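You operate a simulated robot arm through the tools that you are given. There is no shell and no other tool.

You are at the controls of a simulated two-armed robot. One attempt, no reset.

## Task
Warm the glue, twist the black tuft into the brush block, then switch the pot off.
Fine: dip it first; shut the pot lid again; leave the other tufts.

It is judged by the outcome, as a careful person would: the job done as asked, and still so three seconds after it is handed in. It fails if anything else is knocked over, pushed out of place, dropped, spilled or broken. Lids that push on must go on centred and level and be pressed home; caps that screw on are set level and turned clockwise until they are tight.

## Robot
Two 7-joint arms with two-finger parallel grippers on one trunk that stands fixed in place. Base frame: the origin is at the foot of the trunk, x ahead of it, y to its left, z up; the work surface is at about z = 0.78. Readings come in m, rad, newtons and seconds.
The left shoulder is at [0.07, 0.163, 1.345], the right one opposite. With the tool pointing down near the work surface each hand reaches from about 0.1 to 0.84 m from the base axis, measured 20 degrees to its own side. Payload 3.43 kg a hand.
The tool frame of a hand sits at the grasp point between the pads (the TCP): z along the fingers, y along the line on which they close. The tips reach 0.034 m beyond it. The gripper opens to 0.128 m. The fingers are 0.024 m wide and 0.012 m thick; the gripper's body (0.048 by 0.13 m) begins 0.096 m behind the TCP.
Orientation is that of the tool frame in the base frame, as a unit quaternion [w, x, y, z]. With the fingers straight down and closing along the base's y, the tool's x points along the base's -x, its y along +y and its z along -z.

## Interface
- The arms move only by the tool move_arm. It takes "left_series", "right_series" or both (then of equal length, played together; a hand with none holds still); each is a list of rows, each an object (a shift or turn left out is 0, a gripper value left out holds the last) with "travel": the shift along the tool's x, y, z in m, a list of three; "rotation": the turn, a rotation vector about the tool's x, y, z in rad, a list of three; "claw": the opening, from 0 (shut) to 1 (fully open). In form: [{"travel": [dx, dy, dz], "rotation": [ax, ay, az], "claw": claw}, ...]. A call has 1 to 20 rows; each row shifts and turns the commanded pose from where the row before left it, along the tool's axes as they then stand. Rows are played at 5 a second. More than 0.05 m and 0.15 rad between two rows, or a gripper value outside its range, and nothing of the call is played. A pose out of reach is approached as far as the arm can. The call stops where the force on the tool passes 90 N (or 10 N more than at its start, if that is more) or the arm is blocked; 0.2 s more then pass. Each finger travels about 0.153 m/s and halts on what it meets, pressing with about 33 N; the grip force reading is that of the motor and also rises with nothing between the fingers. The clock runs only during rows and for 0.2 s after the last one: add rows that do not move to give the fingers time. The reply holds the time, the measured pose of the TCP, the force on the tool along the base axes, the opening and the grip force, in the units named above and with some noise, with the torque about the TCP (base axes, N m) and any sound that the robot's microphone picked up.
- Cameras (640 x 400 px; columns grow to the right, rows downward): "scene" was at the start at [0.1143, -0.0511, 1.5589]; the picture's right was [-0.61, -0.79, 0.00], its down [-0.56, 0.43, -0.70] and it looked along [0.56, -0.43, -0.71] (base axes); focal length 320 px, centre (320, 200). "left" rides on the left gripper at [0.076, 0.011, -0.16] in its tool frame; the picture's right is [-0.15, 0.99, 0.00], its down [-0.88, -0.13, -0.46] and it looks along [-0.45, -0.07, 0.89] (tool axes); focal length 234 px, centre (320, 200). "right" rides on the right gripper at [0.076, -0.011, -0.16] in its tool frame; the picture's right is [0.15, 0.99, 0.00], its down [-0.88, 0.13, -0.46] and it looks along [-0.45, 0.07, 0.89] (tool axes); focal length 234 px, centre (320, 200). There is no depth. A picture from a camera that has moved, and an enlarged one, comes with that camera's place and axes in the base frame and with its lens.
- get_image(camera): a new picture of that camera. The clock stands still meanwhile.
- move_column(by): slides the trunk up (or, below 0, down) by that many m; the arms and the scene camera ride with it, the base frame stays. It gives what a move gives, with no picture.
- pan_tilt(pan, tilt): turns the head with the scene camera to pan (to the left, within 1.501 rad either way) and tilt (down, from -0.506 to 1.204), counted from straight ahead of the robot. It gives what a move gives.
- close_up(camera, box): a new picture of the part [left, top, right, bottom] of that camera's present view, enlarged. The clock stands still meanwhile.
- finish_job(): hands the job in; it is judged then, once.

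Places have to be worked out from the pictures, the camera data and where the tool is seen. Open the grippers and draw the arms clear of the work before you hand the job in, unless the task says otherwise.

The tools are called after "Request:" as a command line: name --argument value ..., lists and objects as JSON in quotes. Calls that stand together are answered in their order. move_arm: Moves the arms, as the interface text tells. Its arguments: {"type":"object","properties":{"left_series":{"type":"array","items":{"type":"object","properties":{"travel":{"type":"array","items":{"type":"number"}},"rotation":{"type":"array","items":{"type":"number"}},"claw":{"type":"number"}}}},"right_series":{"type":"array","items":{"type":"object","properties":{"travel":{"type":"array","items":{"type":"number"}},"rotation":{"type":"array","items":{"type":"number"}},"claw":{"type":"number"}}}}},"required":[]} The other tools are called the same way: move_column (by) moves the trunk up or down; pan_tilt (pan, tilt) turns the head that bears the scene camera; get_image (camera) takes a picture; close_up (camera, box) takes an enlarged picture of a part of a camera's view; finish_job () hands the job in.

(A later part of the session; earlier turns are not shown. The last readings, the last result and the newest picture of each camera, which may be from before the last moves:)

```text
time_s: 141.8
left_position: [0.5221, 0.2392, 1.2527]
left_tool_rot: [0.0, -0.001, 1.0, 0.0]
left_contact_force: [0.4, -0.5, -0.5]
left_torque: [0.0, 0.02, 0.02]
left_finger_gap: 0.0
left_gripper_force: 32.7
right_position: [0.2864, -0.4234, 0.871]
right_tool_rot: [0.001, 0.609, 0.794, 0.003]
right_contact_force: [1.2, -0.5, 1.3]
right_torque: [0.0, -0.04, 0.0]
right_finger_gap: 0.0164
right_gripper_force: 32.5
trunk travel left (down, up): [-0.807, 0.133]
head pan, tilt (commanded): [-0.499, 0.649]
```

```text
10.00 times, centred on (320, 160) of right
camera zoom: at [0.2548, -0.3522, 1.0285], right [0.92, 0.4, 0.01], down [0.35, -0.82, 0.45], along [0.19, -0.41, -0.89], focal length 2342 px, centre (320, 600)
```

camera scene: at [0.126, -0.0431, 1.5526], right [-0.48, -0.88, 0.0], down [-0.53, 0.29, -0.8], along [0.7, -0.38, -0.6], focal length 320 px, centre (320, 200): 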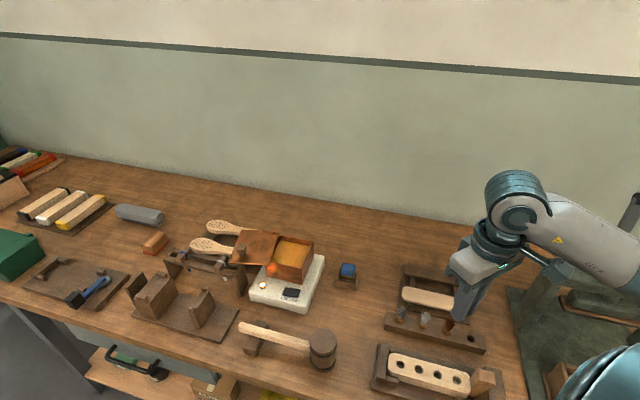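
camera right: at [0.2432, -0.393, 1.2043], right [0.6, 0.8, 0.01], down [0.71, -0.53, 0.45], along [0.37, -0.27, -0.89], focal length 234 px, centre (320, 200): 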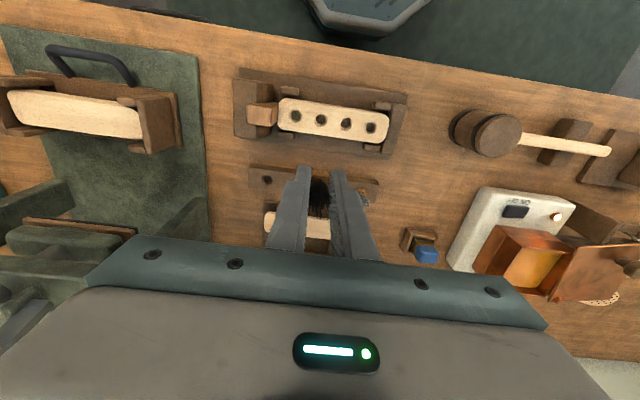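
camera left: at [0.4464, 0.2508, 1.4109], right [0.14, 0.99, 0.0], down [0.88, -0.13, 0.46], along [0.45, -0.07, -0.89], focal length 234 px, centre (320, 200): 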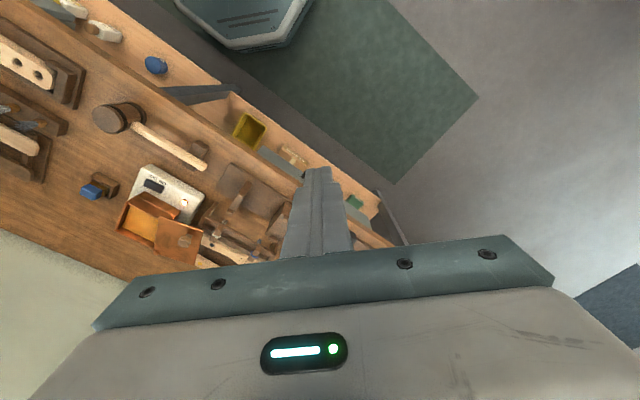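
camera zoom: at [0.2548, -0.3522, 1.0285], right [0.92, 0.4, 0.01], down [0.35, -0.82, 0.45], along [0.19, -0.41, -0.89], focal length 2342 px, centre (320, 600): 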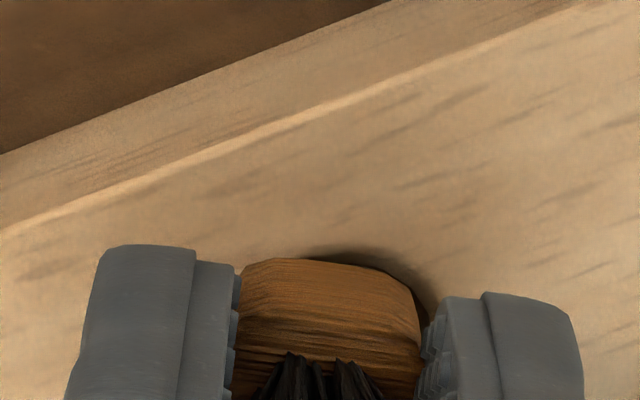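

It turns freely with no resistance. I lower a millimetre at a time to find the firm seat.

Request:
move_arm --right_series '[{"travel": [0, 0, 0.001]}, {"travel": [0, 0, 0]}]'

Request:
move_arm --right_series '[{"travel": [0, 0, 0.001]}, {"travel": [0, 0, 0]}]'

Request:
move_arm --right_series '[{"rotation": [0, 0, 0.1]}, {"rotation": [0, 0, 0.1]}, {"travel": [0, 0, 0]}]'

Request:
close_up --camera "right" --box '[296, 140, 344, 180]'

```text
time_s: 142.4
left_position: [0.5219, 0.2398, 1.2518]
left_tool_rot: [-0.001, -0.001, 1.0, 0.0]
left_contact_force: [-0.2, 0.1, -0.5]
left_torque: [0.03, 0.03, 0.01]
left_finger_gap: 0.0
left_gripper_force: 33.2
right_position: [0.2867, -0.4229, 0.8692]
right_tool_rot: [0.001, 0.608, 0.794, 0.002]
right_contact_force: [2.1, 0.2, 9.1]
right_torque: [-0.01, -0.08, 0.0]
right_finger_gap: 0.0164
right_gripper_force: 33.5
trunk travel left (down, up): [-0.807, 0.133]
head pan, tilt (commanded): [-0.499, 0.649]
```

```text
time_s: 143.1
left_position: [0.5223, 0.2411, 1.2523]
left_tool_rot: [0.0, -0.001, 1.0, -0.001]
left_contact_force: [0.5, -0.2, -0.7]
left_torque: [-0.01, 0.04, -0.04]
left_finger_gap: 0.0001
left_gripper_force: 32.7
right_position: [0.2859, -0.4221, 0.8686]
right_tool_rot: [0.002, 0.609, 0.793, 0.002]
right_contact_force: [0.6, -3.1, 26.0]
right_torque: [-0.23, -0.05, 0.01]
right_finger_gap: 0.0166
right_gripper_force: 33.3
trunk travel left (down, up): [-0.807, 0.133]
head pan, tilt (commanded): [-0.499, 0.649]
```

```text
time_s: 143.8
left_position: [0.5225, 0.2408, 1.2525]
left_tool_rot: [-0.001, 0.0, 1.0, -0.001]
left_contact_force: [0.1, 0.5, -0.2]
left_torque: [-0.04, -0.04, 0.04]
left_finger_gap: 0.0
left_gripper_force: 32.8
right_position: [0.2862, -0.4217, 0.8684]
right_tool_rot: [0.0, 0.685, 0.729, 0.002]
right_contact_force: [4.7, -2.2, 21.9]
right_torque: [-0.18, -0.22, 0.02]
right_finger_gap: 0.0162
right_gripper_force: 33.5
trunk travel left (down, up): [-0.807, 0.133]
head pan, tilt (commanded): [-0.499, 0.649]
```

```text
10.00 times, centred on (320, 160) of right
camera zoom: at [0.2688, -0.3464, 1.028], right [0.98, 0.21, 0.01], down [0.18, -0.87, 0.45], along [0.1, -0.44, -0.89], focal length 2342 px, centre (320, 600)
```

zoom: 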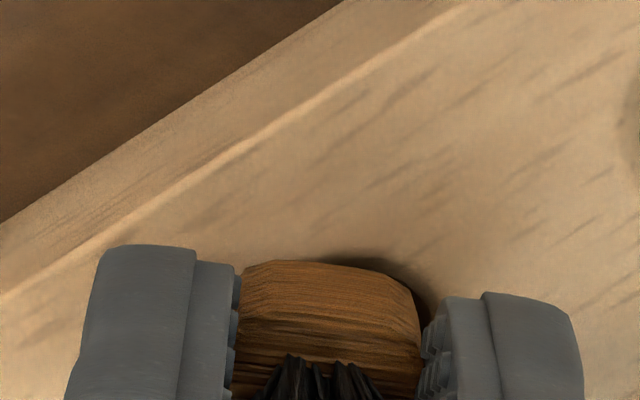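

It seats firmly at the block surface but is offset about 1.7 mm to the bench-right of the hole centre, and turns freely. I lift slightly, recentre it on the hole, lower again, and then twist.

Request:
move_arm --right_series '[{"travel": [0, 0, -0.002]}, {"travel": [0, 0, -0.002]}, {"travel": [0.001, 0.0013, 0]}, {"travel": [0, 0, 0]}]'

Request:
close_up --camera "right" --box '[296, 140, 344, 180]'

Request:
move_arm --right_series '[{"travel": [0, 0, 0.001]}, {"travel": [0, 0, 0.001]}, {"travel": [0, 0, 0]}]'

Request:
move_arm --right_series '[{"travel": [0, 0, 0.001]}, {"travel": [0, 0, 0]}]'

Request:
close_up --camera "right" --box '[296, 140, 344, 180]'

```text
time_s: 144.8
left_position: [0.5223, 0.2393, 1.2522]
left_tool_rot: [0.001, -0.001, 1.0, 0.0]
left_contact_force: [-0.6, 0.1, -0.8]
left_torque: [0.01, 0.01, -0.02]
left_finger_gap: 0.0002
left_gripper_force: 33.2
right_position: [0.2867, -0.4217, 0.8725]
right_tool_rot: [-0.001, 0.685, 0.729, 0.002]
right_contact_force: [-0.1, -0.1, 0.2]
right_torque: [-0.04, 0.01, -0.03]
right_finger_gap: 0.016
right_gripper_force: 32.4
trunk travel left (down, up): [-0.807, 0.133]
head pan, tilt (commanded): [-0.499, 0.649]
```

```text
10.00 times, centred on (320, 160) of right
camera zoom: at [0.27, -0.347, 1.0308], right [0.98, 0.21, 0.0], down [0.19, -0.87, 0.45], along [0.1, -0.44, -0.89], focal length 2342 px, centre (320, 600)
```

zoom: 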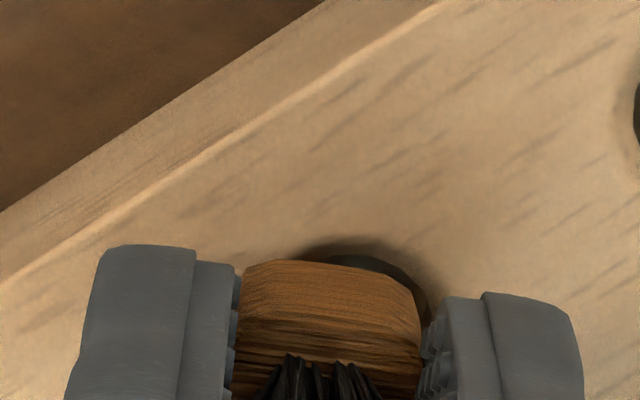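

```text
time_s: 145.7
left_position: [0.5234, 0.239, 1.2534]
left_tool_rot: [0.0, -0.001, 1.0, 0.0]
left_contact_force: [-0.2, 0.9, -0.1]
left_torque: [0.01, 0.0, 0.0]
left_finger_gap: 0.0001
left_gripper_force: 33.0
right_position: [0.2865, -0.4235, 0.8697]
right_tool_rot: [-0.001, 0.684, 0.729, 0.002]
right_contact_force: [0.2, 0.1, 0.4]
right_torque: [0.02, 0.03, 0.02]
right_finger_gap: 0.0161
right_gripper_force: 32.8
trunk travel left (down, up): [-0.807, 0.133]
head pan, tilt (commanded): [-0.499, 0.649]
```

```text
time_s: 146.2
left_position: [0.5218, 0.2403, 1.2524]
left_tool_rot: [-0.001, -0.001, 1.0, 0.0]
left_contact_force: [0.4, 0.3, -0.1]
left_torque: [0.01, 0.0, -0.04]
left_finger_gap: 0.0001
left_gripper_force: 32.8
right_position: [0.2879, -0.4225, 0.8687]
right_tool_rot: [0.001, 0.683, 0.73, 0.003]
right_contact_force: [0.1, -0.6, 4.3]
right_torque: [-0.06, 0.03, -0.03]
right_finger_gap: 0.0164
right_gripper_force: 33.1
trunk travel left (down, up): [-0.807, 0.133]
head pan, tilt (commanded): [-0.499, 0.649]
```

```text
10.00 times, centred on (320, 160) of right
camera zoom: at [0.2699, -0.3467, 1.0282], right [0.98, 0.21, 0.01], down [0.18, -0.87, 0.45], along [0.1, -0.44, -0.89], focal length 2342 px, centre (320, 600)
```

zoom: 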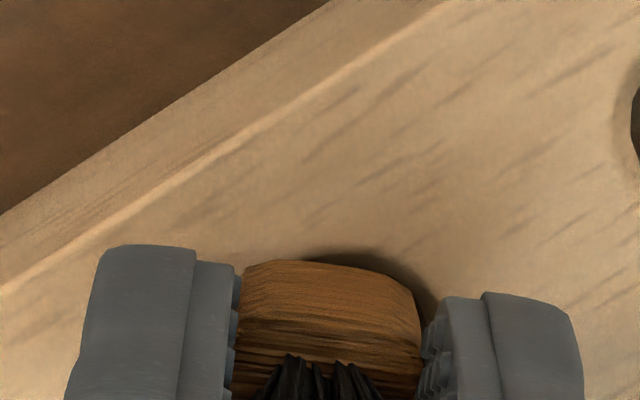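

I check the head's height above the block once more with a close scene view, while it is held upright and centred.

Request:
close_up --camera "scene" --box '[434, 352, 466, 380]'

Request:
close_up --camera "scene" --box '[400, 330, 490, 395]'

```text
14.29 times, centred on (450, 366) of scene
camera zoom: at [0.1258, -0.0428, 1.5527], right [-0.48, -0.88, 0.0], down [-0.53, 0.29, -0.8], along [0.7, -0.38, -0.6], focal length 4573 px, centre (-1537, -2171)
```

zoom: 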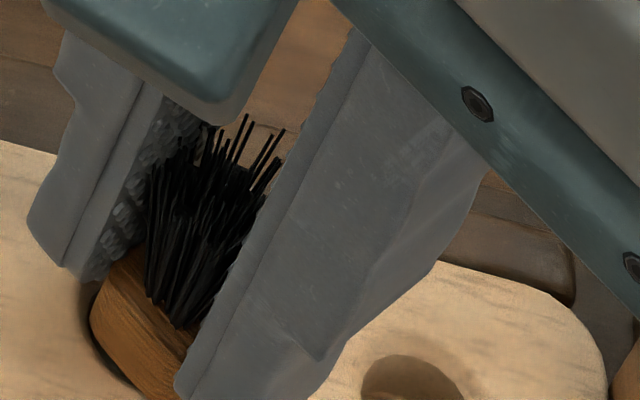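

```text
6.15 times, centred on (445, 362) of scene
camera zoom: at [0.1258, -0.0428, 1.5527], right [-0.48, -0.88, 0.0], down [-0.53, 0.29, -0.8], along [0.7, -0.38, -0.6], focal length 1970 px, centre (-449, -800)
```

zoom: 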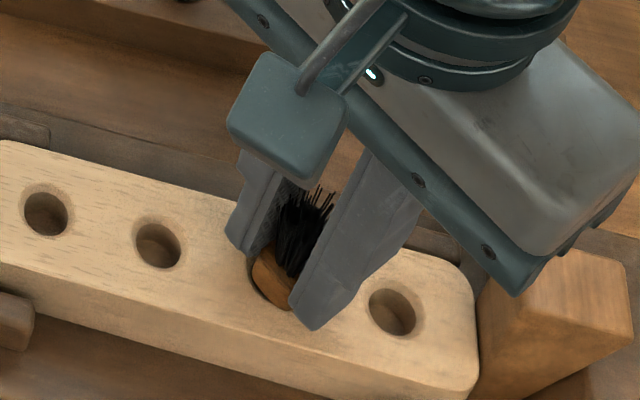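

The head is flush with the block now. I turn clockwise with no feed from this light contact; if the thread is drawing it down, the force should go negative.

Request:
move_arm --right_series '[{"rotation": [0, 0, 0.1]}, {"rotation": [0, 0, 0.1]}, {"travel": [0, 0, 0]}]'

Request:
move_arm --right_series '[{"rotation": [0, 0, 0.1]}, {"rotation": [0, 0, 0.1]}, {"travel": [0, 0, 0]}]'

Request:
move_arm --right_series '[{"rotation": [0, 0, 0.1]}, {"rotation": [0, 0, 0.1]}, {"travel": [0, 0, 0]}]'

```text
time_s: 147.1
left_position: [0.5232, 0.2403, 1.2523]
left_tool_rot: [0.0, 0.0, 1.0, 0.001]
left_contact_force: [0.5, -1.0, 0.1]
left_torque: [0.0, 0.0, -0.01]
left_finger_gap: 0.0
left_gripper_force: 32.7
right_position: [0.287, -0.4223, 0.8694]
right_tool_rot: [0.0, 0.754, 0.657, 0.002]
right_contact_force: [0.4, -2.0, 6.2]
right_torque: [-0.11, -0.03, 0.02]
right_finger_gap: 0.0164
right_gripper_force: 33.0
trunk travel left (down, up): [-0.807, 0.133]
head pan, tilt (commanded): [-0.499, 0.649]
```

```text
time_s: 147.8
left_position: [0.5227, 0.239, 1.2519]
left_tool_rot: [0.0, 0.0, 1.0, 0.0]
left_contact_force: [0.4, 0.0, -0.6]
left_torque: [0.0, 0.01, -0.03]
left_finger_gap: 0.0001
left_gripper_force: 33.0
right_position: [0.2879, -0.4214, 0.8686]
right_tool_rot: [-0.001, 0.815, 0.579, 0.003]
right_contact_force: [4.5, -2.6, 10.5]
right_torque: [-0.18, -0.1, 0.02]
right_finger_gap: 0.0167
right_gripper_force: 33.2
trunk travel left (down, up): [-0.807, 0.133]
head pan, tilt (commanded): [-0.499, 0.649]
```

```text
time_s: 148.7
left_position: [0.5232, 0.2401, 1.2525]
left_tool_rot: [0.0, -0.001, 1.0, 0.0]
left_contact_force: [-0.2, -0.3, -0.1]
left_torque: [0.03, -0.01, 0.0]
left_finger_gap: 0.0003
left_gripper_force: 33.2
right_position: [0.288, -0.4213, 0.8682]
right_tool_rot: [0.0, 0.869, 0.495, 0.003]
right_contact_force: [1.9, -3.5, 10.3]
right_torque: [-0.23, -0.09, 0.01]
right_finger_gap: 0.0163
right_gripper_force: 32.8
trunk travel left (down, up): [-0.807, 0.133]
head pan, tilt (commanded): [-0.499, 0.649]
```

No further pull-down appears and it turns freely at the bottom. I ease the load, open the fingers gently in small steps, rise, and check whether the tuft now stands flush and upright.

Request:
move_arm --right_series '[{"travel": [0, 0, -0.0006]}, {"travel": [0, 0, 0], "claw": 0.14}, {"travel": [0, 0, 0], "claw": 0.16}, {"travel": [0, 0, 0], "claw": 0.2}, {"travel": [0, 0, 0], "claw": 0.3}, {"travel": [0, 0, -0.02]}, {"travel": [0, 0, -0.03]}, {"travel": [0, 0, -0.04]}, {"travel": [0, 0, 0]}]'

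Request:
close_up --camera "right" --box '[280, 110, 360, 170]'

Request:
close_up --camera "scene" --box '[425, 345, 475, 385]'

```text
time_s: 150.7
left_position: [0.5224, 0.24, 1.2519]
left_tool_rot: [0.0, -0.001, 1.0, -0.001]
left_contact_force: [0.6, -0.2, 0.4]
left_torque: [0.01, 0.02, 0.03]
left_finger_gap: 0.0
left_gripper_force: 32.6
right_position: [0.2873, -0.4228, 0.9584]
right_tool_rot: [-0.001, 0.869, 0.495, 0.002]
right_contact_force: [0.5, -0.1, 0.4]
right_torque: [-0.01, 0.02, 0.03]
right_finger_gap: 0.0384
right_gripper_force: 0.0
trunk travel left (down, up): [-0.807, 0.133]
head pan, tilt (commanded): [-0.499, 0.649]
```

```text
6.67 times, centred on (320, 140) of right
camera zoom: at [0.3146, -0.351, 1.1184], right [0.93, -0.38, 0.0], down [-0.34, -0.83, 0.45], along [-0.17, -0.42, -0.89], focal length 1561 px, centre (320, 600)
```

zoom: 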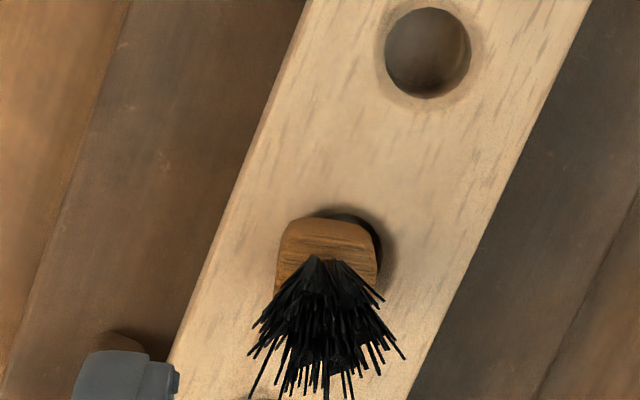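

```text
10.00 times, centred on (450, 365) of scene
camera zoom: at [0.1262, -0.0436, 1.5526], right [-0.48, -0.88, 0.0], down [-0.53, 0.29, -0.8], along [0.7, -0.38, -0.6], focal length 3201 px, centre (-980, -1450)
```

zoom: 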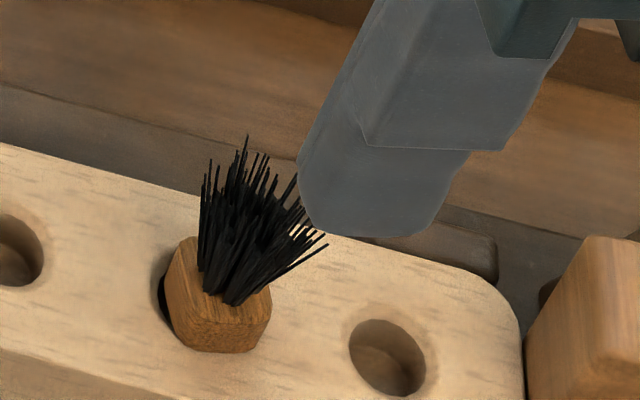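

I zoom in tightly on the released tuft from both cameras, to measure whether the head is really flush.

Request:
close_up --camera "scene" --box '[438, 362, 458, 384]'

Request:
close_up --camera "right" --box '[306, 134, 338, 158]'

```text
16.00 times, centred on (448, 373) of scene
camera zoom: at [0.1262, -0.0436, 1.5526], right [-0.48, -0.88, 0.0], down [-0.53, 0.29, -0.8], along [0.7, -0.38, -0.6], focal length 5122 px, centre (-1728, -2568)
```

zoom: 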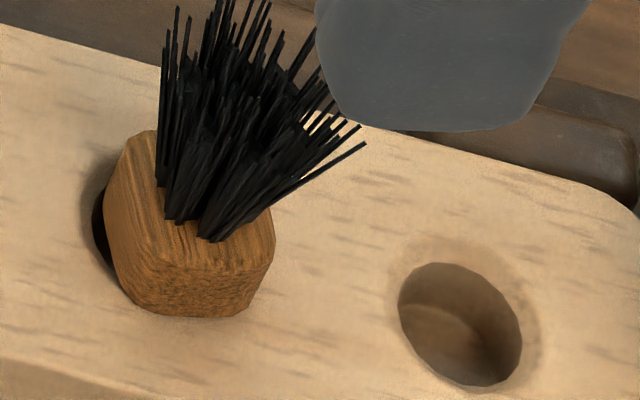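

```text
16.00 times, centred on (322, 146) of right
camera zoom: at [0.3146, -0.351, 1.1184], right [0.93, -0.38, 0.0], down [-0.34, -0.83, 0.45], along [-0.17, -0.42, -0.89], focal length 3747 px, centre (288, 1064)
```

zoom: 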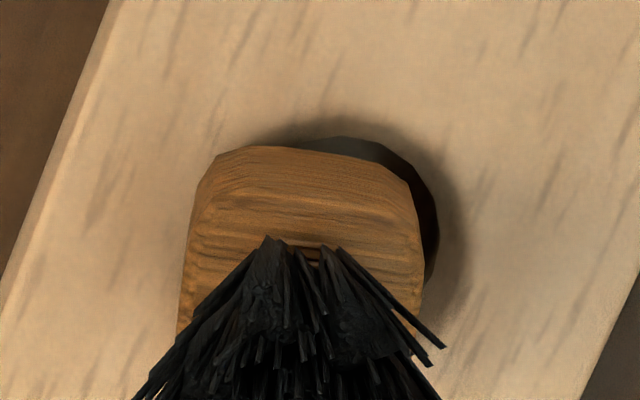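

The tuft's head is resting flush, but it's loose in the hole and about 4 mm off-centre: it dropped in rather than being screwed. I'll lift it out, recentre it precisely and screw it in properly under light pressure. First I turn the hand back 90°, so this grip centres the plug on the other axis.

Request:
move_arm --right_series '[{"rotation": [0, 0, -0.1428]}, {"rotation": [0, 0, -0.1428]}, {"rotation": [0, 0, -0.1428]}, {"rotation": [0, 0, -0.1428]}, {"rotation": [0, 0, -0.1428]}, {"rotation": [0, 0, -0.1428]}, {"rotation": [0, 0, -0.1428]}, {"rotation": [0, 0, -0.1428]}, {"rotation": [0, 0, -0.1428]}, {"rotation": [0, 0, -0.1428]}, {"rotation": [0, 0, -0.1428]}, {"travel": [0, 0, 0]}, {"travel": [0, 0, 0]}]'

Request:
close_up --camera "right" --box '[270, 100, 370, 170]'

```text
time_s: 153.4
left_position: [0.5238, 0.2401, 1.2515]
left_tool_rot: [0.0, -0.001, 1.0, 0.0]
left_contact_force: [0.4, -0.2, 0.0]
left_torque: [-0.02, 0.01, -0.05]
left_finger_gap: 0.0
left_gripper_force: 33.2
right_position: [0.2873, -0.421, 0.9585]
right_tool_rot: [0.001, 0.264, 0.964, 0.002]
right_contact_force: [-0.4, 0.9, 0.0]
right_torque: [0.01, -0.04, -0.02]
right_finger_gap: 0.0386
right_gripper_force: 0.1
trunk travel left (down, up): [-0.807, 0.133]
head pan, tilt (commanded): [-0.499, 0.649]
```

```text
5.71 times, centred on (320, 135) of right
camera zoom: at [0.2148, -0.3927, 1.1181], right [0.38, 0.93, 0.01], down [0.82, -0.34, 0.46], along [0.43, -0.17, -0.89], focal length 1338 px, centre (320, 571)
```

zoom: 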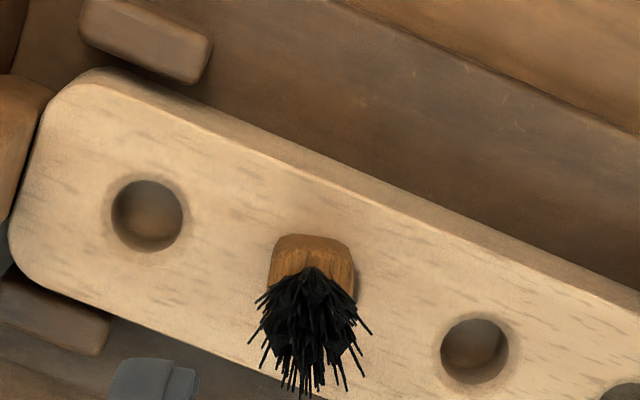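

In this view the plug is about 1.8 mm towards the robot from the hole's centre. I line up on the plug, grip it low on the head, lift it clear of the seat, and look again.

Request:
move_arm --right_series '[{"travel": [0, -0.0015, 0.03]}, {"travel": [0, 0, 0.03]}, {"travel": [0, 0, 0.022]}, {"travel": [0, 0, 0.008]}, {"travel": [0, 0, 0.0015]}, {"travel": [0, 0, 0]}, {"travel": [0, 0, 0], "claw": 0.15}, {"travel": [0, 0, 0], "claw": 0.08}, {"travel": [0, 0, 0], "claw": 0.05}, {"travel": [0, 0, 0]}]'

Request:
close_up --camera "right" --box '[280, 130, 360, 190]'

Request:
close_up --camera "scene" --box '[425, 345, 475, 385]'

```text
time_s: 155.7
left_position: [0.523, 0.2394, 1.2512]
left_tool_rot: [-0.001, -0.001, 1.0, 0.0]
left_contact_force: [0.0, -0.4, 0.3]
left_torque: [-0.04, -0.02, -0.01]
left_finger_gap: 0.0
left_gripper_force: 33.2
right_position: [0.2858, -0.4233, 0.8659]
right_tool_rot: [0.001, 0.265, 0.964, 0.001]
right_contact_force: [0.0, 0.2, -0.8]
right_torque: [-0.01, -0.01, -0.02]
right_finger_gap: 0.0161
right_gripper_force: 32.7
trunk travel left (down, up): [-0.807, 0.133]
head pan, tilt (commanded): [-0.499, 0.649]
```

```text
6.67 times, centred on (320, 160) of right
camera zoom: at [0.2147, -0.3939, 1.025], right [0.38, 0.93, 0.01], down [0.82, -0.34, 0.46], along [0.42, -0.17, -0.89], focal length 1561 px, centre (320, 467)
```

zoom: 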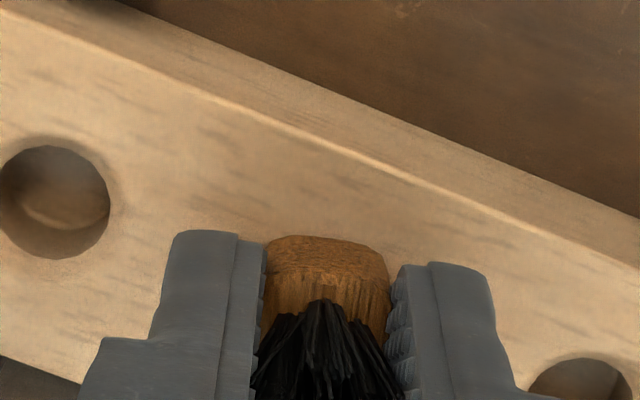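

```text
10.00 times, centred on (450, 365) of scene
camera zoom: at [0.126, -0.0431, 1.5526], right [-0.48, -0.88, 0.0], down [-0.53, 0.29, -0.8], along [0.7, -0.38, -0.6], focal length 3201 px, centre (-980, -1450)
```

zoom: 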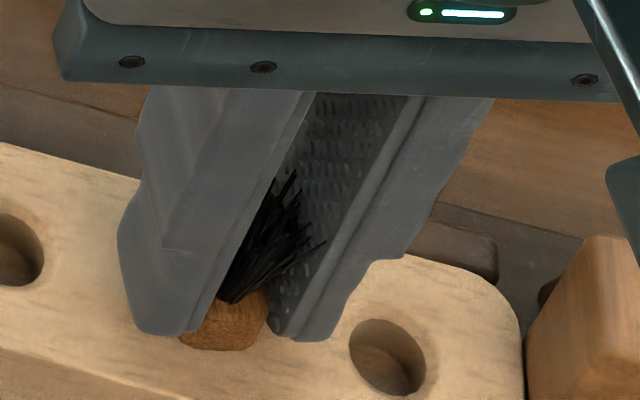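

The plug is now gripped flush and centred on hole 3 to within about half a millimetre. I try a twist right here, before lifting it out.

Request:
move_arm --right_series '[{"travel": [0, -0.0001, 0.0004], "rotation": [0, 0, 0.1]}, {"travel": [0, -0.0001, 0], "rotation": [0, 0, 0.1]}, {"travel": [0, 0, 0]}]'

Request:
move_arm --right_series '[{"travel": [0, 0, -0.001]}, {"travel": [0, 0, -0.002]}, {"travel": [0, 0, 0]}]'

Request:
move_arm --right_series '[{"travel": [0, 0, -0.002]}, {"travel": [0, 0, 0]}]'

Request:
close_up --camera "right" --box '[280, 130, 360, 190]'

```text
time_s: 156.4
left_position: [0.523, 0.239, 1.2523]
left_tool_rot: [0.0, 0.0, 1.0, 0.0]
left_contact_force: [-0.1, -0.3, 0.7]
left_torque: [0.0, -0.02, 0.0]
left_finger_gap: 0.0
left_gripper_force: 32.5
right_position: [0.2866, -0.4233, 0.8661]
right_tool_rot: [0.002, 0.361, 0.932, 0.003]
right_contact_force: [-0.1, 0.8, -0.1]
right_torque: [-0.04, 0.01, -0.02]
right_finger_gap: 0.0163
right_gripper_force: 32.7
trunk travel left (down, up): [-0.807, 0.133]
head pan, tilt (commanded): [-0.499, 0.649]
```

```text
time_s: 157.2
left_position: [0.5217, 0.2403, 1.2529]
left_tool_rot: [0.001, -0.001, 1.0, 0.0]
left_contact_force: [0.1, -0.5, -0.4]
left_torque: [0.04, -0.02, -0.01]
left_finger_gap: 0.0002
left_gripper_force: 33.5
right_position: [0.2847, -0.4241, 0.8691]
right_tool_rot: [0.001, 0.36, 0.933, 0.002]
right_contact_force: [1.7, -1.3, -1.2]
right_torque: [-0.08, -0.05, 0.0]
right_finger_gap: 0.016
right_gripper_force: 33.0
trunk travel left (down, up): [-0.807, 0.133]
head pan, tilt (commanded): [-0.499, 0.649]
```

```text
time_s: 157.8
left_position: [0.5226, 0.2386, 1.2526]
left_tool_rot: [0.0, 0.0, 1.0, 0.0]
left_contact_force: [-0.4, 0.6, 0.5]
left_torque: [-0.03, 0.01, 0.01]
left_finger_gap: 0.0002
left_gripper_force: 32.8
right_position: [0.2869, -0.4235, 0.871]
right_tool_rot: [0.001, 0.36, 0.933, 0.002]
right_contact_force: [0.8, -2.0, -0.7]
right_torque: [-0.07, -0.06, -0.01]
right_finger_gap: 0.0162
right_gripper_force: 32.4
trunk travel left (down, up): [-0.807, 0.133]
head pan, tilt (commanded): [-0.499, 0.649]
```

```text
6.67 times, centred on (320, 160) of right
camera zoom: at [0.2219, -0.3803, 1.0307], right [0.56, 0.83, 0.01], down [0.74, -0.5, 0.46], along [0.38, -0.25, -0.89], focal length 1561 px, centre (320, 467)
```

zoom: 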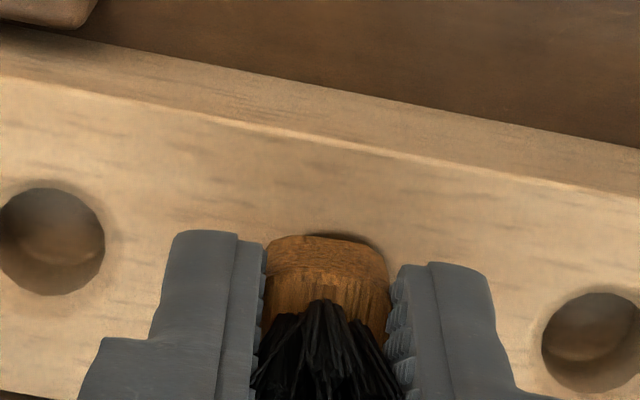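

It came up freely again, so there is still no thread engagement. I lift the stem out of the hole, shift 1.6 mm to be exactly over its centre, and re-enter from above as in the first insertion.

Request:
move_arm --right_series '[{"travel": [0, 0, -0.006]}, {"travel": [0, 0, -0.01]}, {"travel": [-0.0016, 0, 0]}, {"travel": [0, 0, 0]}, {"travel": [0, 0, 0]}]'

Request:
close_up --camera "right" --box '[280, 120, 360, 180]'

Request:
close_up --camera "scene" --box '[425, 335, 475, 375]'

```text
time_s: 159.1
left_position: [0.5227, 0.2396, 1.2531]
left_tool_rot: [0.0, -0.001, 1.0, 0.0]
left_contact_force: [0.8, 0.6, 0.8]
left_torque: [0.01, 0.01, 0.03]
left_finger_gap: 0.0002
left_gripper_force: 32.9
right_position: [0.289, -0.4247, 0.8874]
right_tool_rot: [0.001, 0.36, 0.933, 0.002]
right_contact_force: [-0.2, 0.8, -0.1]
right_torque: [0.01, -0.03, -0.01]
right_finger_gap: 0.0162
right_gripper_force: 32.5
trunk travel left (down, up): [-0.807, 0.133]
head pan, tilt (commanded): [-0.499, 0.649]
```

```text
6.67 times, centred on (320, 150) of right
camera zoom: at [0.2232, -0.3808, 1.047], right [0.56, 0.83, 0.01], down [0.74, -0.5, 0.46], along [0.38, -0.25, -0.89], focal length 1561 px, centre (320, 533)
```

zoom: 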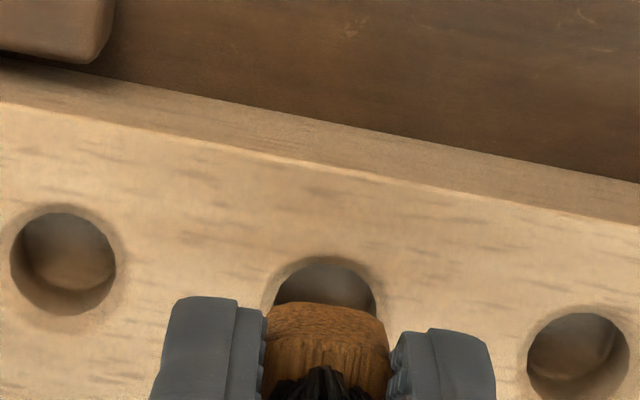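

```text
10.00 times, centred on (450, 355) of scene
camera zoom: at [0.126, -0.043, 1.5526], right [-0.48, -0.88, 0.0], down [-0.53, 0.29, -0.8], along [0.7, -0.38, -0.6], focal length 3201 px, centre (-980, -1350)
```

zoom: 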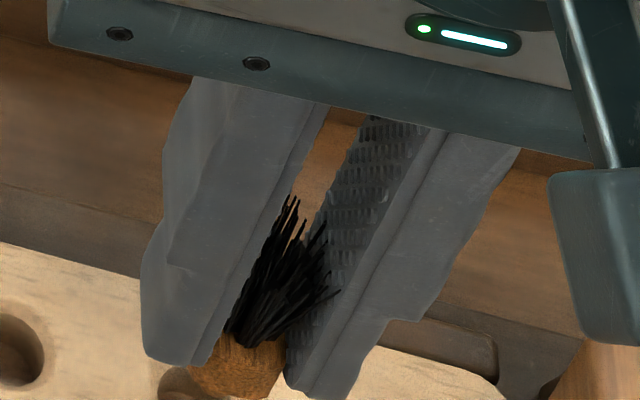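

With the stem out, hole 3's centre is about 1 mm further forward than the plug's axis. I correct that and lower again in small steps.

Request:
move_arm --right_series '[{"travel": [-0.001, 0, 0]}, {"travel": [0, 0, 0.008]}, {"travel": [0, 0, 0.005]}, {"travel": [0, 0, 0]}]'

Request:
move_arm --right_series '[{"travel": [0, 0, 0.002]}, {"travel": [0, 0, 0]}]'

Request:
move_arm --right_series '[{"travel": [0, 0, 0.001]}, {"travel": [0, 0, 0]}]'

Request:
move_arm --right_series '[{"travel": [0, 0, 0.001]}, {"travel": [0, 0, 0]}]'

Request:
close_up --camera "right" --box '[280, 130, 360, 190]'

```text
time_s: 160.1
left_position: [0.5239, 0.2408, 1.251]
left_tool_rot: [0.0, 0.0, 1.0, 0.0]
left_contact_force: [-0.4, 0.2, -0.1]
left_torque: [-0.03, 0.01, 0.02]
left_finger_gap: 0.0001
left_gripper_force: 33.1
right_position: [0.2882, -0.425, 0.8747]
right_tool_rot: [0.001, 0.36, 0.933, 0.003]
right_contact_force: [0.5, 0.3, 0.0]
right_torque: [0.0, 0.01, 0.01]
right_finger_gap: 0.0164
right_gripper_force: 33.2
trunk travel left (down, up): [-0.807, 0.133]
head pan, tilt (commanded): [-0.499, 0.649]
```

```text
time_s: 160.7
left_position: [0.523, 0.2388, 1.2535]
left_tool_rot: [0.0, 0.0, 1.0, 0.0]
left_contact_force: [-0.4, 0.2, 0.1]
left_torque: [-0.02, 0.02, -0.02]
left_finger_gap: 0.0
left_gripper_force: 32.9
right_position: [0.2882, -0.4255, 0.8731]
right_tool_rot: [0.001, 0.36, 0.933, 0.003]
right_contact_force: [0.3, -0.1, -0.1]
right_torque: [0.02, -0.02, 0.0]
right_finger_gap: 0.0161
right_gripper_force: 33.3
trunk travel left (down, up): [-0.807, 0.133]
head pan, tilt (commanded): [-0.499, 0.649]
```

```text
time_s: 161.2
left_position: [0.5217, 0.2391, 1.2525]
left_tool_rot: [0.0, -0.001, 1.0, 0.0]
left_contact_force: [0.1, 0.1, -0.4]
left_torque: [-0.03, 0.0, -0.01]
left_finger_gap: 0.0
left_gripper_force: 33.4
right_position: [0.2889, -0.4261, 0.8722]
right_tool_rot: [0.001, 0.36, 0.933, 0.002]
right_contact_force: [-0.2, -0.2, -0.6]
right_torque: [0.03, -0.02, 0.03]
right_finger_gap: 0.0161
right_gripper_force: 33.2
trunk travel left (down, up): [-0.807, 0.133]
head pan, tilt (commanded): [-0.499, 0.649]
```

```text
time_s: 161.8
left_position: [0.5228, 0.2397, 1.2523]
left_tool_rot: [0.0, -0.001, 1.0, 0.0]
left_contact_force: [1.0, -0.2, -0.5]
left_torque: [0.0, -0.02, -0.03]
left_finger_gap: 0.0
left_gripper_force: 33.0
right_position: [0.2878, -0.4255, 0.8707]
right_tool_rot: [0.001, 0.361, 0.933, 0.003]
right_contact_force: [0.1, -0.4, -0.2]
right_torque: [0.01, 0.01, -0.01]
right_finger_gap: 0.0163
right_gripper_force: 33.2
trunk travel left (down, up): [-0.807, 0.133]
head pan, tilt (commanded): [-0.499, 0.649]
```

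```text
6.67 times, centred on (320, 160) of right
camera zoom: at [0.2235, -0.3814, 1.0297], right [0.56, 0.83, 0.01], down [0.74, -0.5, 0.46], along [0.38, -0.25, -0.89], focal length 1561 px, centre (320, 467)
```

zoom: 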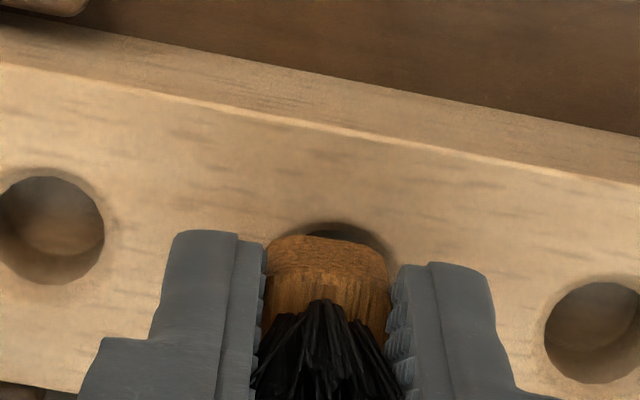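

The plug is aligned with the hole's centre within a few tenths of a millimetre. I continue down a millimetre at a time.

Request:
move_arm --right_series '[{"travel": [0, 0, 0.001]}, {"travel": [0, 0, 0]}]'

Request:
move_arm --right_series '[{"travel": [0, 0, 0.001]}, {"travel": [0, 0, 0]}]'

Request:
move_arm --right_series '[{"travel": [0, 0, 0.001]}, {"travel": [0, 0, 0]}]'

Request:
close_up --camera "right" --box '[280, 130, 360, 190]'

```text
time_s: 162.4
left_position: [0.5221, 0.2396, 1.2532]
left_tool_rot: [0.001, -0.001, 1.0, 0.0]
left_contact_force: [0.2, -0.2, -0.7]
left_torque: [0.0, 0.0, 0.0]
left_finger_gap: 0.0
left_gripper_force: 33.4
right_position: [0.2882, -0.4242, 0.8697]
right_tool_rot: [0.001, 0.36, 0.933, 0.002]
right_contact_force: [0.6, 0.6, -0.2]
right_torque: [0.0, 0.05, 0.02]
right_finger_gap: 0.0161
right_gripper_force: 33.0
trunk travel left (down, up): [-0.807, 0.133]
head pan, tilt (commanded): [-0.499, 0.649]
```

```text
time_s: 163.1
left_position: [0.5227, 0.2393, 1.2524]
left_tool_rot: [0.0, -0.001, 1.0, 0.0]
left_contact_force: [0.0, 0.3, 0.4]
left_torque: [0.0, 0.0, -0.02]
left_finger_gap: 0.0002
left_gripper_force: 32.8
right_position: [0.2885, -0.426, 0.8691]
right_tool_rot: [0.001, 0.36, 0.933, 0.002]
right_contact_force: [-0.5, -0.1, -0.1]
right_torque: [-0.01, 0.01, 0.01]
right_finger_gap: 0.0165
right_gripper_force: 32.9
trunk travel left (down, up): [-0.807, 0.133]
head pan, tilt (commanded): [-0.499, 0.649]
```

```text
time_s: 163.7
left_position: [0.5227, 0.2386, 1.2525]
left_tool_rot: [0.0, -0.001, 1.0, 0.0]
left_contact_force: [-1.0, 0.4, 0.0]
left_torque: [0.01, 0.0, 0.0]
left_finger_gap: 0.0
left_gripper_force: 32.7
right_position: [0.2878, -0.4247, 0.8682]
right_tool_rot: [0.0, 0.36, 0.933, 0.002]
right_contact_force: [0.0, 0.0, 1.0]
right_torque: [0.0, -0.01, 0.02]
right_finger_gap: 0.0163
right_gripper_force: 33.2
trunk travel left (down, up): [-0.807, 0.133]
head pan, tilt (commanded): [-0.499, 0.649]
```

```text
6.67 times, centred on (320, 160) of right
camera zoom: at [0.2238, -0.3817, 1.0269], right [0.56, 0.83, 0.01], down [0.74, -0.5, 0.46], along [0.38, -0.25, -0.89], focal length 1561 px, centre (320, 467)
```

zoom: 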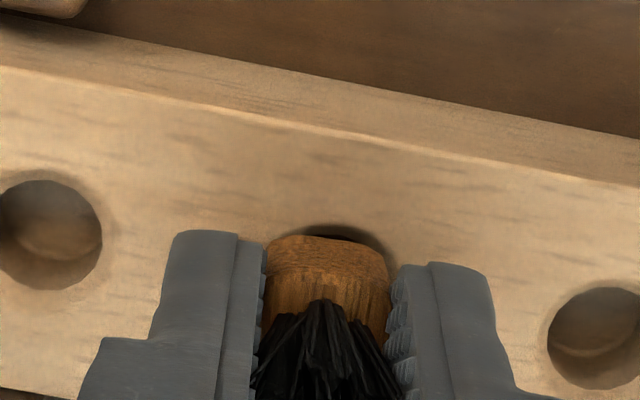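

I'm still going in freely, now about 2 mm from flush. I continue.

Request:
move_arm --right_series '[{"travel": [0, 0, 0.001]}, {"travel": [0, 0, 0]}]'

Request:
move_arm --right_series '[{"travel": [0, 0, 0.001]}, {"travel": [0, 0, 0]}]'

Request:
close_up --camera "right" --box '[280, 130, 360, 190]'

```text
time_s: 164.2
left_position: [0.5224, 0.2391, 1.253]
left_tool_rot: [0.001, 0.0, 1.0, 0.0]
left_contact_force: [0.6, 0.4, 0.7]
left_torque: [-0.03, 0.06, -0.03]
left_finger_gap: 0.0002
left_gripper_force: 33.2
right_position: [0.288, -0.4252, 0.8662]
right_tool_rot: [0.001, 0.36, 0.933, 0.003]
right_contact_force: [0.3, 0.5, 0.4]
right_torque: [-0.01, 0.01, -0.02]
right_finger_gap: 0.0164
right_gripper_force: 33.1
trunk travel left (down, up): [-0.807, 0.133]
head pan, tilt (commanded): [-0.499, 0.649]
```

```text
time_s: 164.8
left_position: [0.5225, 0.2388, 1.2523]
left_tool_rot: [0.0, -0.001, 1.0, 0.0]
left_contact_force: [-0.4, -0.3, 0.6]
left_torque: [0.01, -0.02, 0.01]
left_finger_gap: 0.0001
left_gripper_force: 32.8
right_position: [0.2883, -0.4242, 0.8654]
right_tool_rot: [0.001, 0.361, 0.933, 0.002]
right_contact_force: [0.4, 0.5, -0.7]
right_torque: [0.01, 0.02, -0.01]
right_finger_gap: 0.0163
right_gripper_force: 32.7
trunk travel left (down, up): [-0.807, 0.133]
head pan, tilt (commanded): [-0.499, 0.649]
```

```text
6.67 times, centred on (320, 160) of right
camera zoom: at [0.224, -0.3816, 1.0249], right [0.56, 0.83, 0.01], down [0.74, -0.5, 0.46], along [0.38, -0.25, -0.89], focal length 1561 px, centre (320, 467)
```

zoom: 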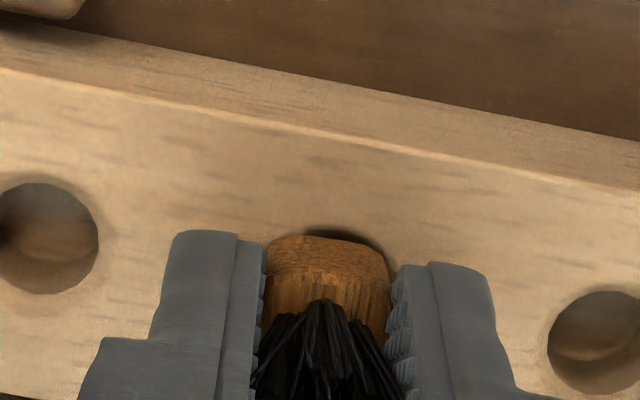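

There's no contact yet even at the flush height, so it's going in better centred this time. I creep down further.

Request:
move_arm --right_series '[{"travel": [0, 0, 0.0007]}, {"travel": [0, 0, 0]}]'

Request:
move_arm --right_series '[{"travel": [0, 0, 0.0007]}, {"travel": [0, 0, 0]}]'

Request:
close_up --camera "scene" --box '[425, 345, 475, 385]'

```text
time_s: 165.4
left_position: [0.5229, 0.2389, 1.252]
left_tool_rot: [0.0, -0.001, 1.0, 0.001]
left_contact_force: [0.5, 0.3, 0.2]
left_torque: [0.01, 0.0, 0.02]
left_finger_gap: 0.0002
left_gripper_force: 33.0
right_position: [0.288, -0.424, 0.866]
right_tool_rot: [0.001, 0.36, 0.933, 0.002]
right_contact_force: [-1.1, -0.7, 7.2]
right_torque: [-0.06, 0.03, 0.02]
right_finger_gap: 0.0165
right_gripper_force: 33.3
trunk travel left (down, up): [-0.807, 0.133]
head pan, tilt (commanded): [-0.499, 0.649]
```

```text
time_s: 166.1
left_position: [0.5217, 0.241, 1.2523]
left_tool_rot: [0.0, 0.0, 1.0, 0.0]
left_contact_force: [0.5, 0.8, -0.1]
left_torque: [-0.01, 0.0, 0.01]
left_finger_gap: 0.0002
left_gripper_force: 33.3
right_position: [0.289, -0.425, 0.8657]
right_tool_rot: [0.002, 0.36, 0.933, 0.002]
right_contact_force: [0.4, -3.4, 18.6]
right_torque: [-0.16, -0.02, 0.02]
right_finger_gap: 0.0163
right_gripper_force: 33.6
trunk travel left (down, up): [-0.807, 0.133]
head pan, tilt (commanded): [-0.499, 0.649]
```

```text
10.00 times, centred on (450, 365) of scene
camera zoom: at [0.125, -0.042, 1.553], right [-0.48, -0.88, 0.0], down [-0.53, 0.29, -0.8], along [0.7, -0.38, -0.6], focal length 3201 px, centre (-980, -1450)
```

zoom: 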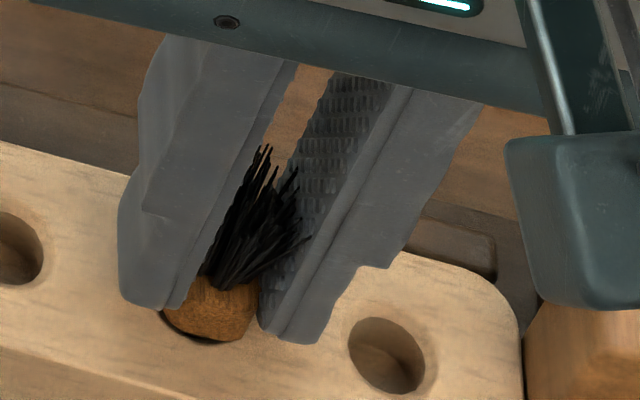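

It's now seated flush and centred at 18 N. I twist clockwise here and read the torque.

Request:
move_arm --right_series '[{"travel": [0, -0.0001, 0], "rotation": [0, 0, 0.1]}, {"travel": [0, -0.0001, 0], "rotation": [0, 0, 0.1]}, {"travel": [0, 0, 0]}]'

Request:
move_arm --right_series '[{"travel": [0, -0.0001, 0], "rotation": [0, 0, 0.1]}, {"travel": [0, -0.0001, 0], "rotation": [0, 0, 0.1]}, {"travel": [0, 0, 0]}]'

Request:
close_up --camera "right" --box '[280, 130, 360, 190]'

```text
time_s: 166.8
left_position: [0.5217, 0.2411, 1.2539]
left_tool_rot: [0.0, -0.001, 1.0, -0.001]
left_contact_force: [0.5, -0.9, 0.6]
left_torque: [0.03, 0.04, 0.0]
left_finger_gap: 0.0001
left_gripper_force: 32.9
right_position: [0.2886, -0.4241, 0.8658]
right_tool_rot: [0.003, 0.452, 0.892, 0.003]
right_contact_force: [2.8, -3.3, 24.9]
right_torque: [-0.1, -0.11, -0.03]
right_finger_gap: 0.0163
right_gripper_force: 32.7
trunk travel left (down, up): [-0.807, 0.133]
head pan, tilt (commanded): [-0.499, 0.649]
```

```text
time_s: 167.7
left_position: [0.5214, 0.2419, 1.2524]
left_tool_rot: [0.001, -0.001, 1.0, -0.001]
left_contact_force: [0.0, -1.0, 0.1]
left_torque: [0.0, 0.0, 0.0]
left_finger_gap: 0.0
left_gripper_force: 33.1
right_position: [0.2883, -0.4231, 0.8657]
right_tool_rot: [0.0, 0.539, 0.843, 0.002]
right_contact_force: [1.3, 3.3, 19.7]
right_torque: [0.1, -0.03, -0.01]
right_finger_gap: 0.016
right_gripper_force: 32.9
trunk travel left (down, up): [-0.807, 0.133]
head pan, tilt (commanded): [-0.499, 0.649]
```

```text
6.67 times, centred on (320, 160) of right
camera zoom: at [0.2449, -0.3591, 1.0244], right [0.84, 0.55, 0.01], down [0.49, -0.75, 0.45], along [0.25, -0.38, -0.89], focal length 1561 px, centre (320, 467)
```

zoom: 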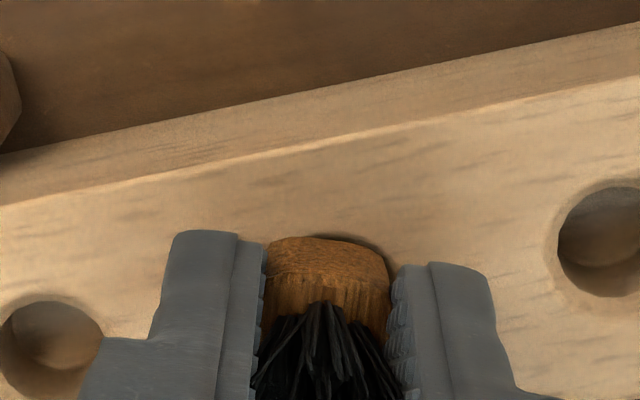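

It turns with no torque at all here, so something has changed since the first insertion. I lift the tuft out and look at its stem, to see whether the glue is still on it.

Request:
move_arm --right_series '[{"travel": [0, 0, -0.01]}, {"travel": [0, 0, -0.02]}, {"travel": [0, 0, -0.03]}, {"travel": [0, 0, -0.04]}, {"travel": [0, 0, -0.04]}, {"travel": [0, 0, 0]}]'

Request:
get_image --camera "scene"

Request:
close_up --camera "scene" --box '[440, 260, 500, 310]'

```text
time_s: 169.1
left_position: [0.5222, 0.2402, 1.2527]
left_tool_rot: [0.0, -0.002, 1.0, 0.0]
left_contact_force: [0.1, 0.5, -0.2]
left_torque: [0.01, 0.01, -0.01]
left_finger_gap: 0.0
left_gripper_force: 33.2
right_position: [0.2989, -0.4331, 1.0007]
right_tool_rot: [-0.001, 0.538, 0.843, 0.003]
right_contact_force: [0.4, 0.2, -0.3]
right_torque: [0.04, 0.01, 0.03]
right_finger_gap: 0.0163
right_gripper_force: 33.2
right hand out of reach, approached as far as the arm can: row 5
trunk travel left (down, up): [-0.807, 0.133]
head pan, tilt (commanded): [-0.499, 0.649]
```

```text
taken
camera scene: at [0.1264, -0.0437, 1.5526], right [-0.48, -0.88, 0.0], down [-0.53, 0.29, -0.8], along [0.7, -0.38, -0.61], focal length 320 px, centre (320, 200)
```

scene: 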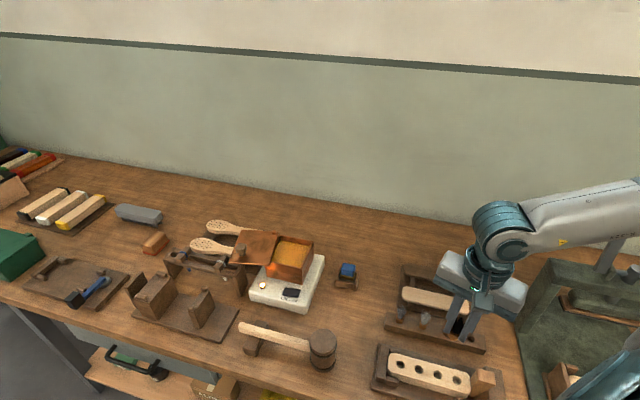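

```text
8.00 times, centred on (470, 285) of scene
camera zoom: at [0.1264, -0.0437, 1.5526], right [-0.48, -0.88, 0.0], down [-0.53, 0.29, -0.8], along [0.7, -0.38, -0.61], focal length 2561 px, centre (-880, -480)
```

zoom: 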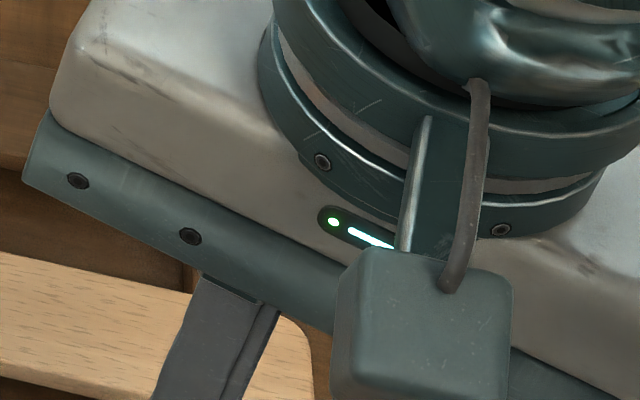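

The hand is in the way of that crop, so I zoom in lower on the fingertips and stem.

Request:
close_up --camera "scene" --box '[436, 305, 484, 345]'

Request:
close_up --camera "right" --box '[296, 140, 344, 180]'

```text
10.00 times, centred on (460, 325) of scene
camera zoom: at [0.1264, -0.0437, 1.5526], right [-0.48, -0.88, 0.0], down [-0.53, 0.29, -0.8], along [0.7, -0.38, -0.61], focal length 3201 px, centre (-1080, -1050)
```

zoom: 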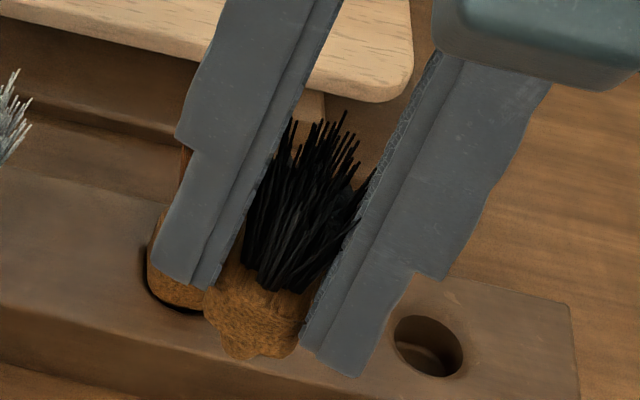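

```text
10.00 times, centred on (320, 160) of right
camera zoom: at [0.2558, -0.3685, 1.161], right [0.84, 0.55, 0.0], down [0.49, -0.75, 0.45], along [0.25, -0.37, -0.89], focal length 2342 px, centre (320, 600)
```

zoom: 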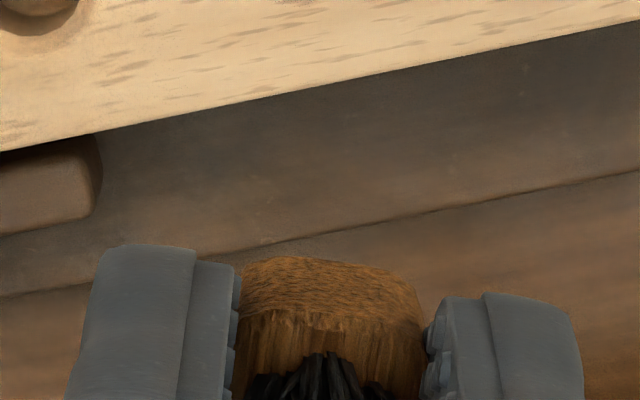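

The stem is hard to judge from this steep angle. I move the hand out to a spot where the scene camera gets a better side view.

Request:
move_arm --right_series '[{"travel": [0, 0.03, -0.02]}, {"travel": [0, 0.04, -0.02]}, {"travel": [0, 0.045, 0]}, {"travel": [0, 0.045, 0]}, {"travel": [0, 0.045, 0]}, {"travel": [0, 0, 0]}]'

Request:
get_image --camera "scene"

```text
time_s: 170.4
left_position: [0.5207, 0.2404, 1.2532]
left_tool_rot: [0.0, -0.001, 1.0, 0.001]
left_contact_force: [0.5, 1.0, 0.3]
left_torque: [0.0, -0.03, 0.01]
left_finger_gap: 0.0
left_gripper_force: 32.9
right_position: [0.4837, -0.3454, 1.0415]
right_tool_rot: [0.001, 0.538, 0.843, 0.002]
right_contact_force: [-0.6, -0.7, -1.2]
right_torque: [-0.03, -0.05, -0.01]
right_finger_gap: 0.0163
right_gripper_force: 32.3
trunk travel left (down, up): [-0.807, 0.133]
head pan, tilt (commanded): [-0.499, 0.649]
```

```text
taken
camera scene: at [0.1249, -0.0434, 1.5528], right [-0.48, -0.88, 0.0], down [-0.53, 0.29, -0.8], along [0.7, -0.38, -0.6], focal length 320 px, centre (320, 200)
```

scene: 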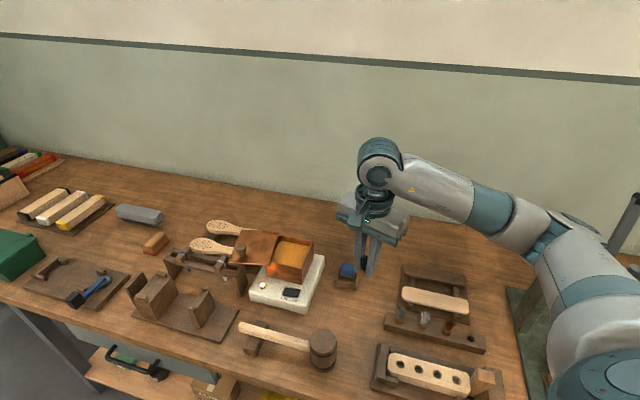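

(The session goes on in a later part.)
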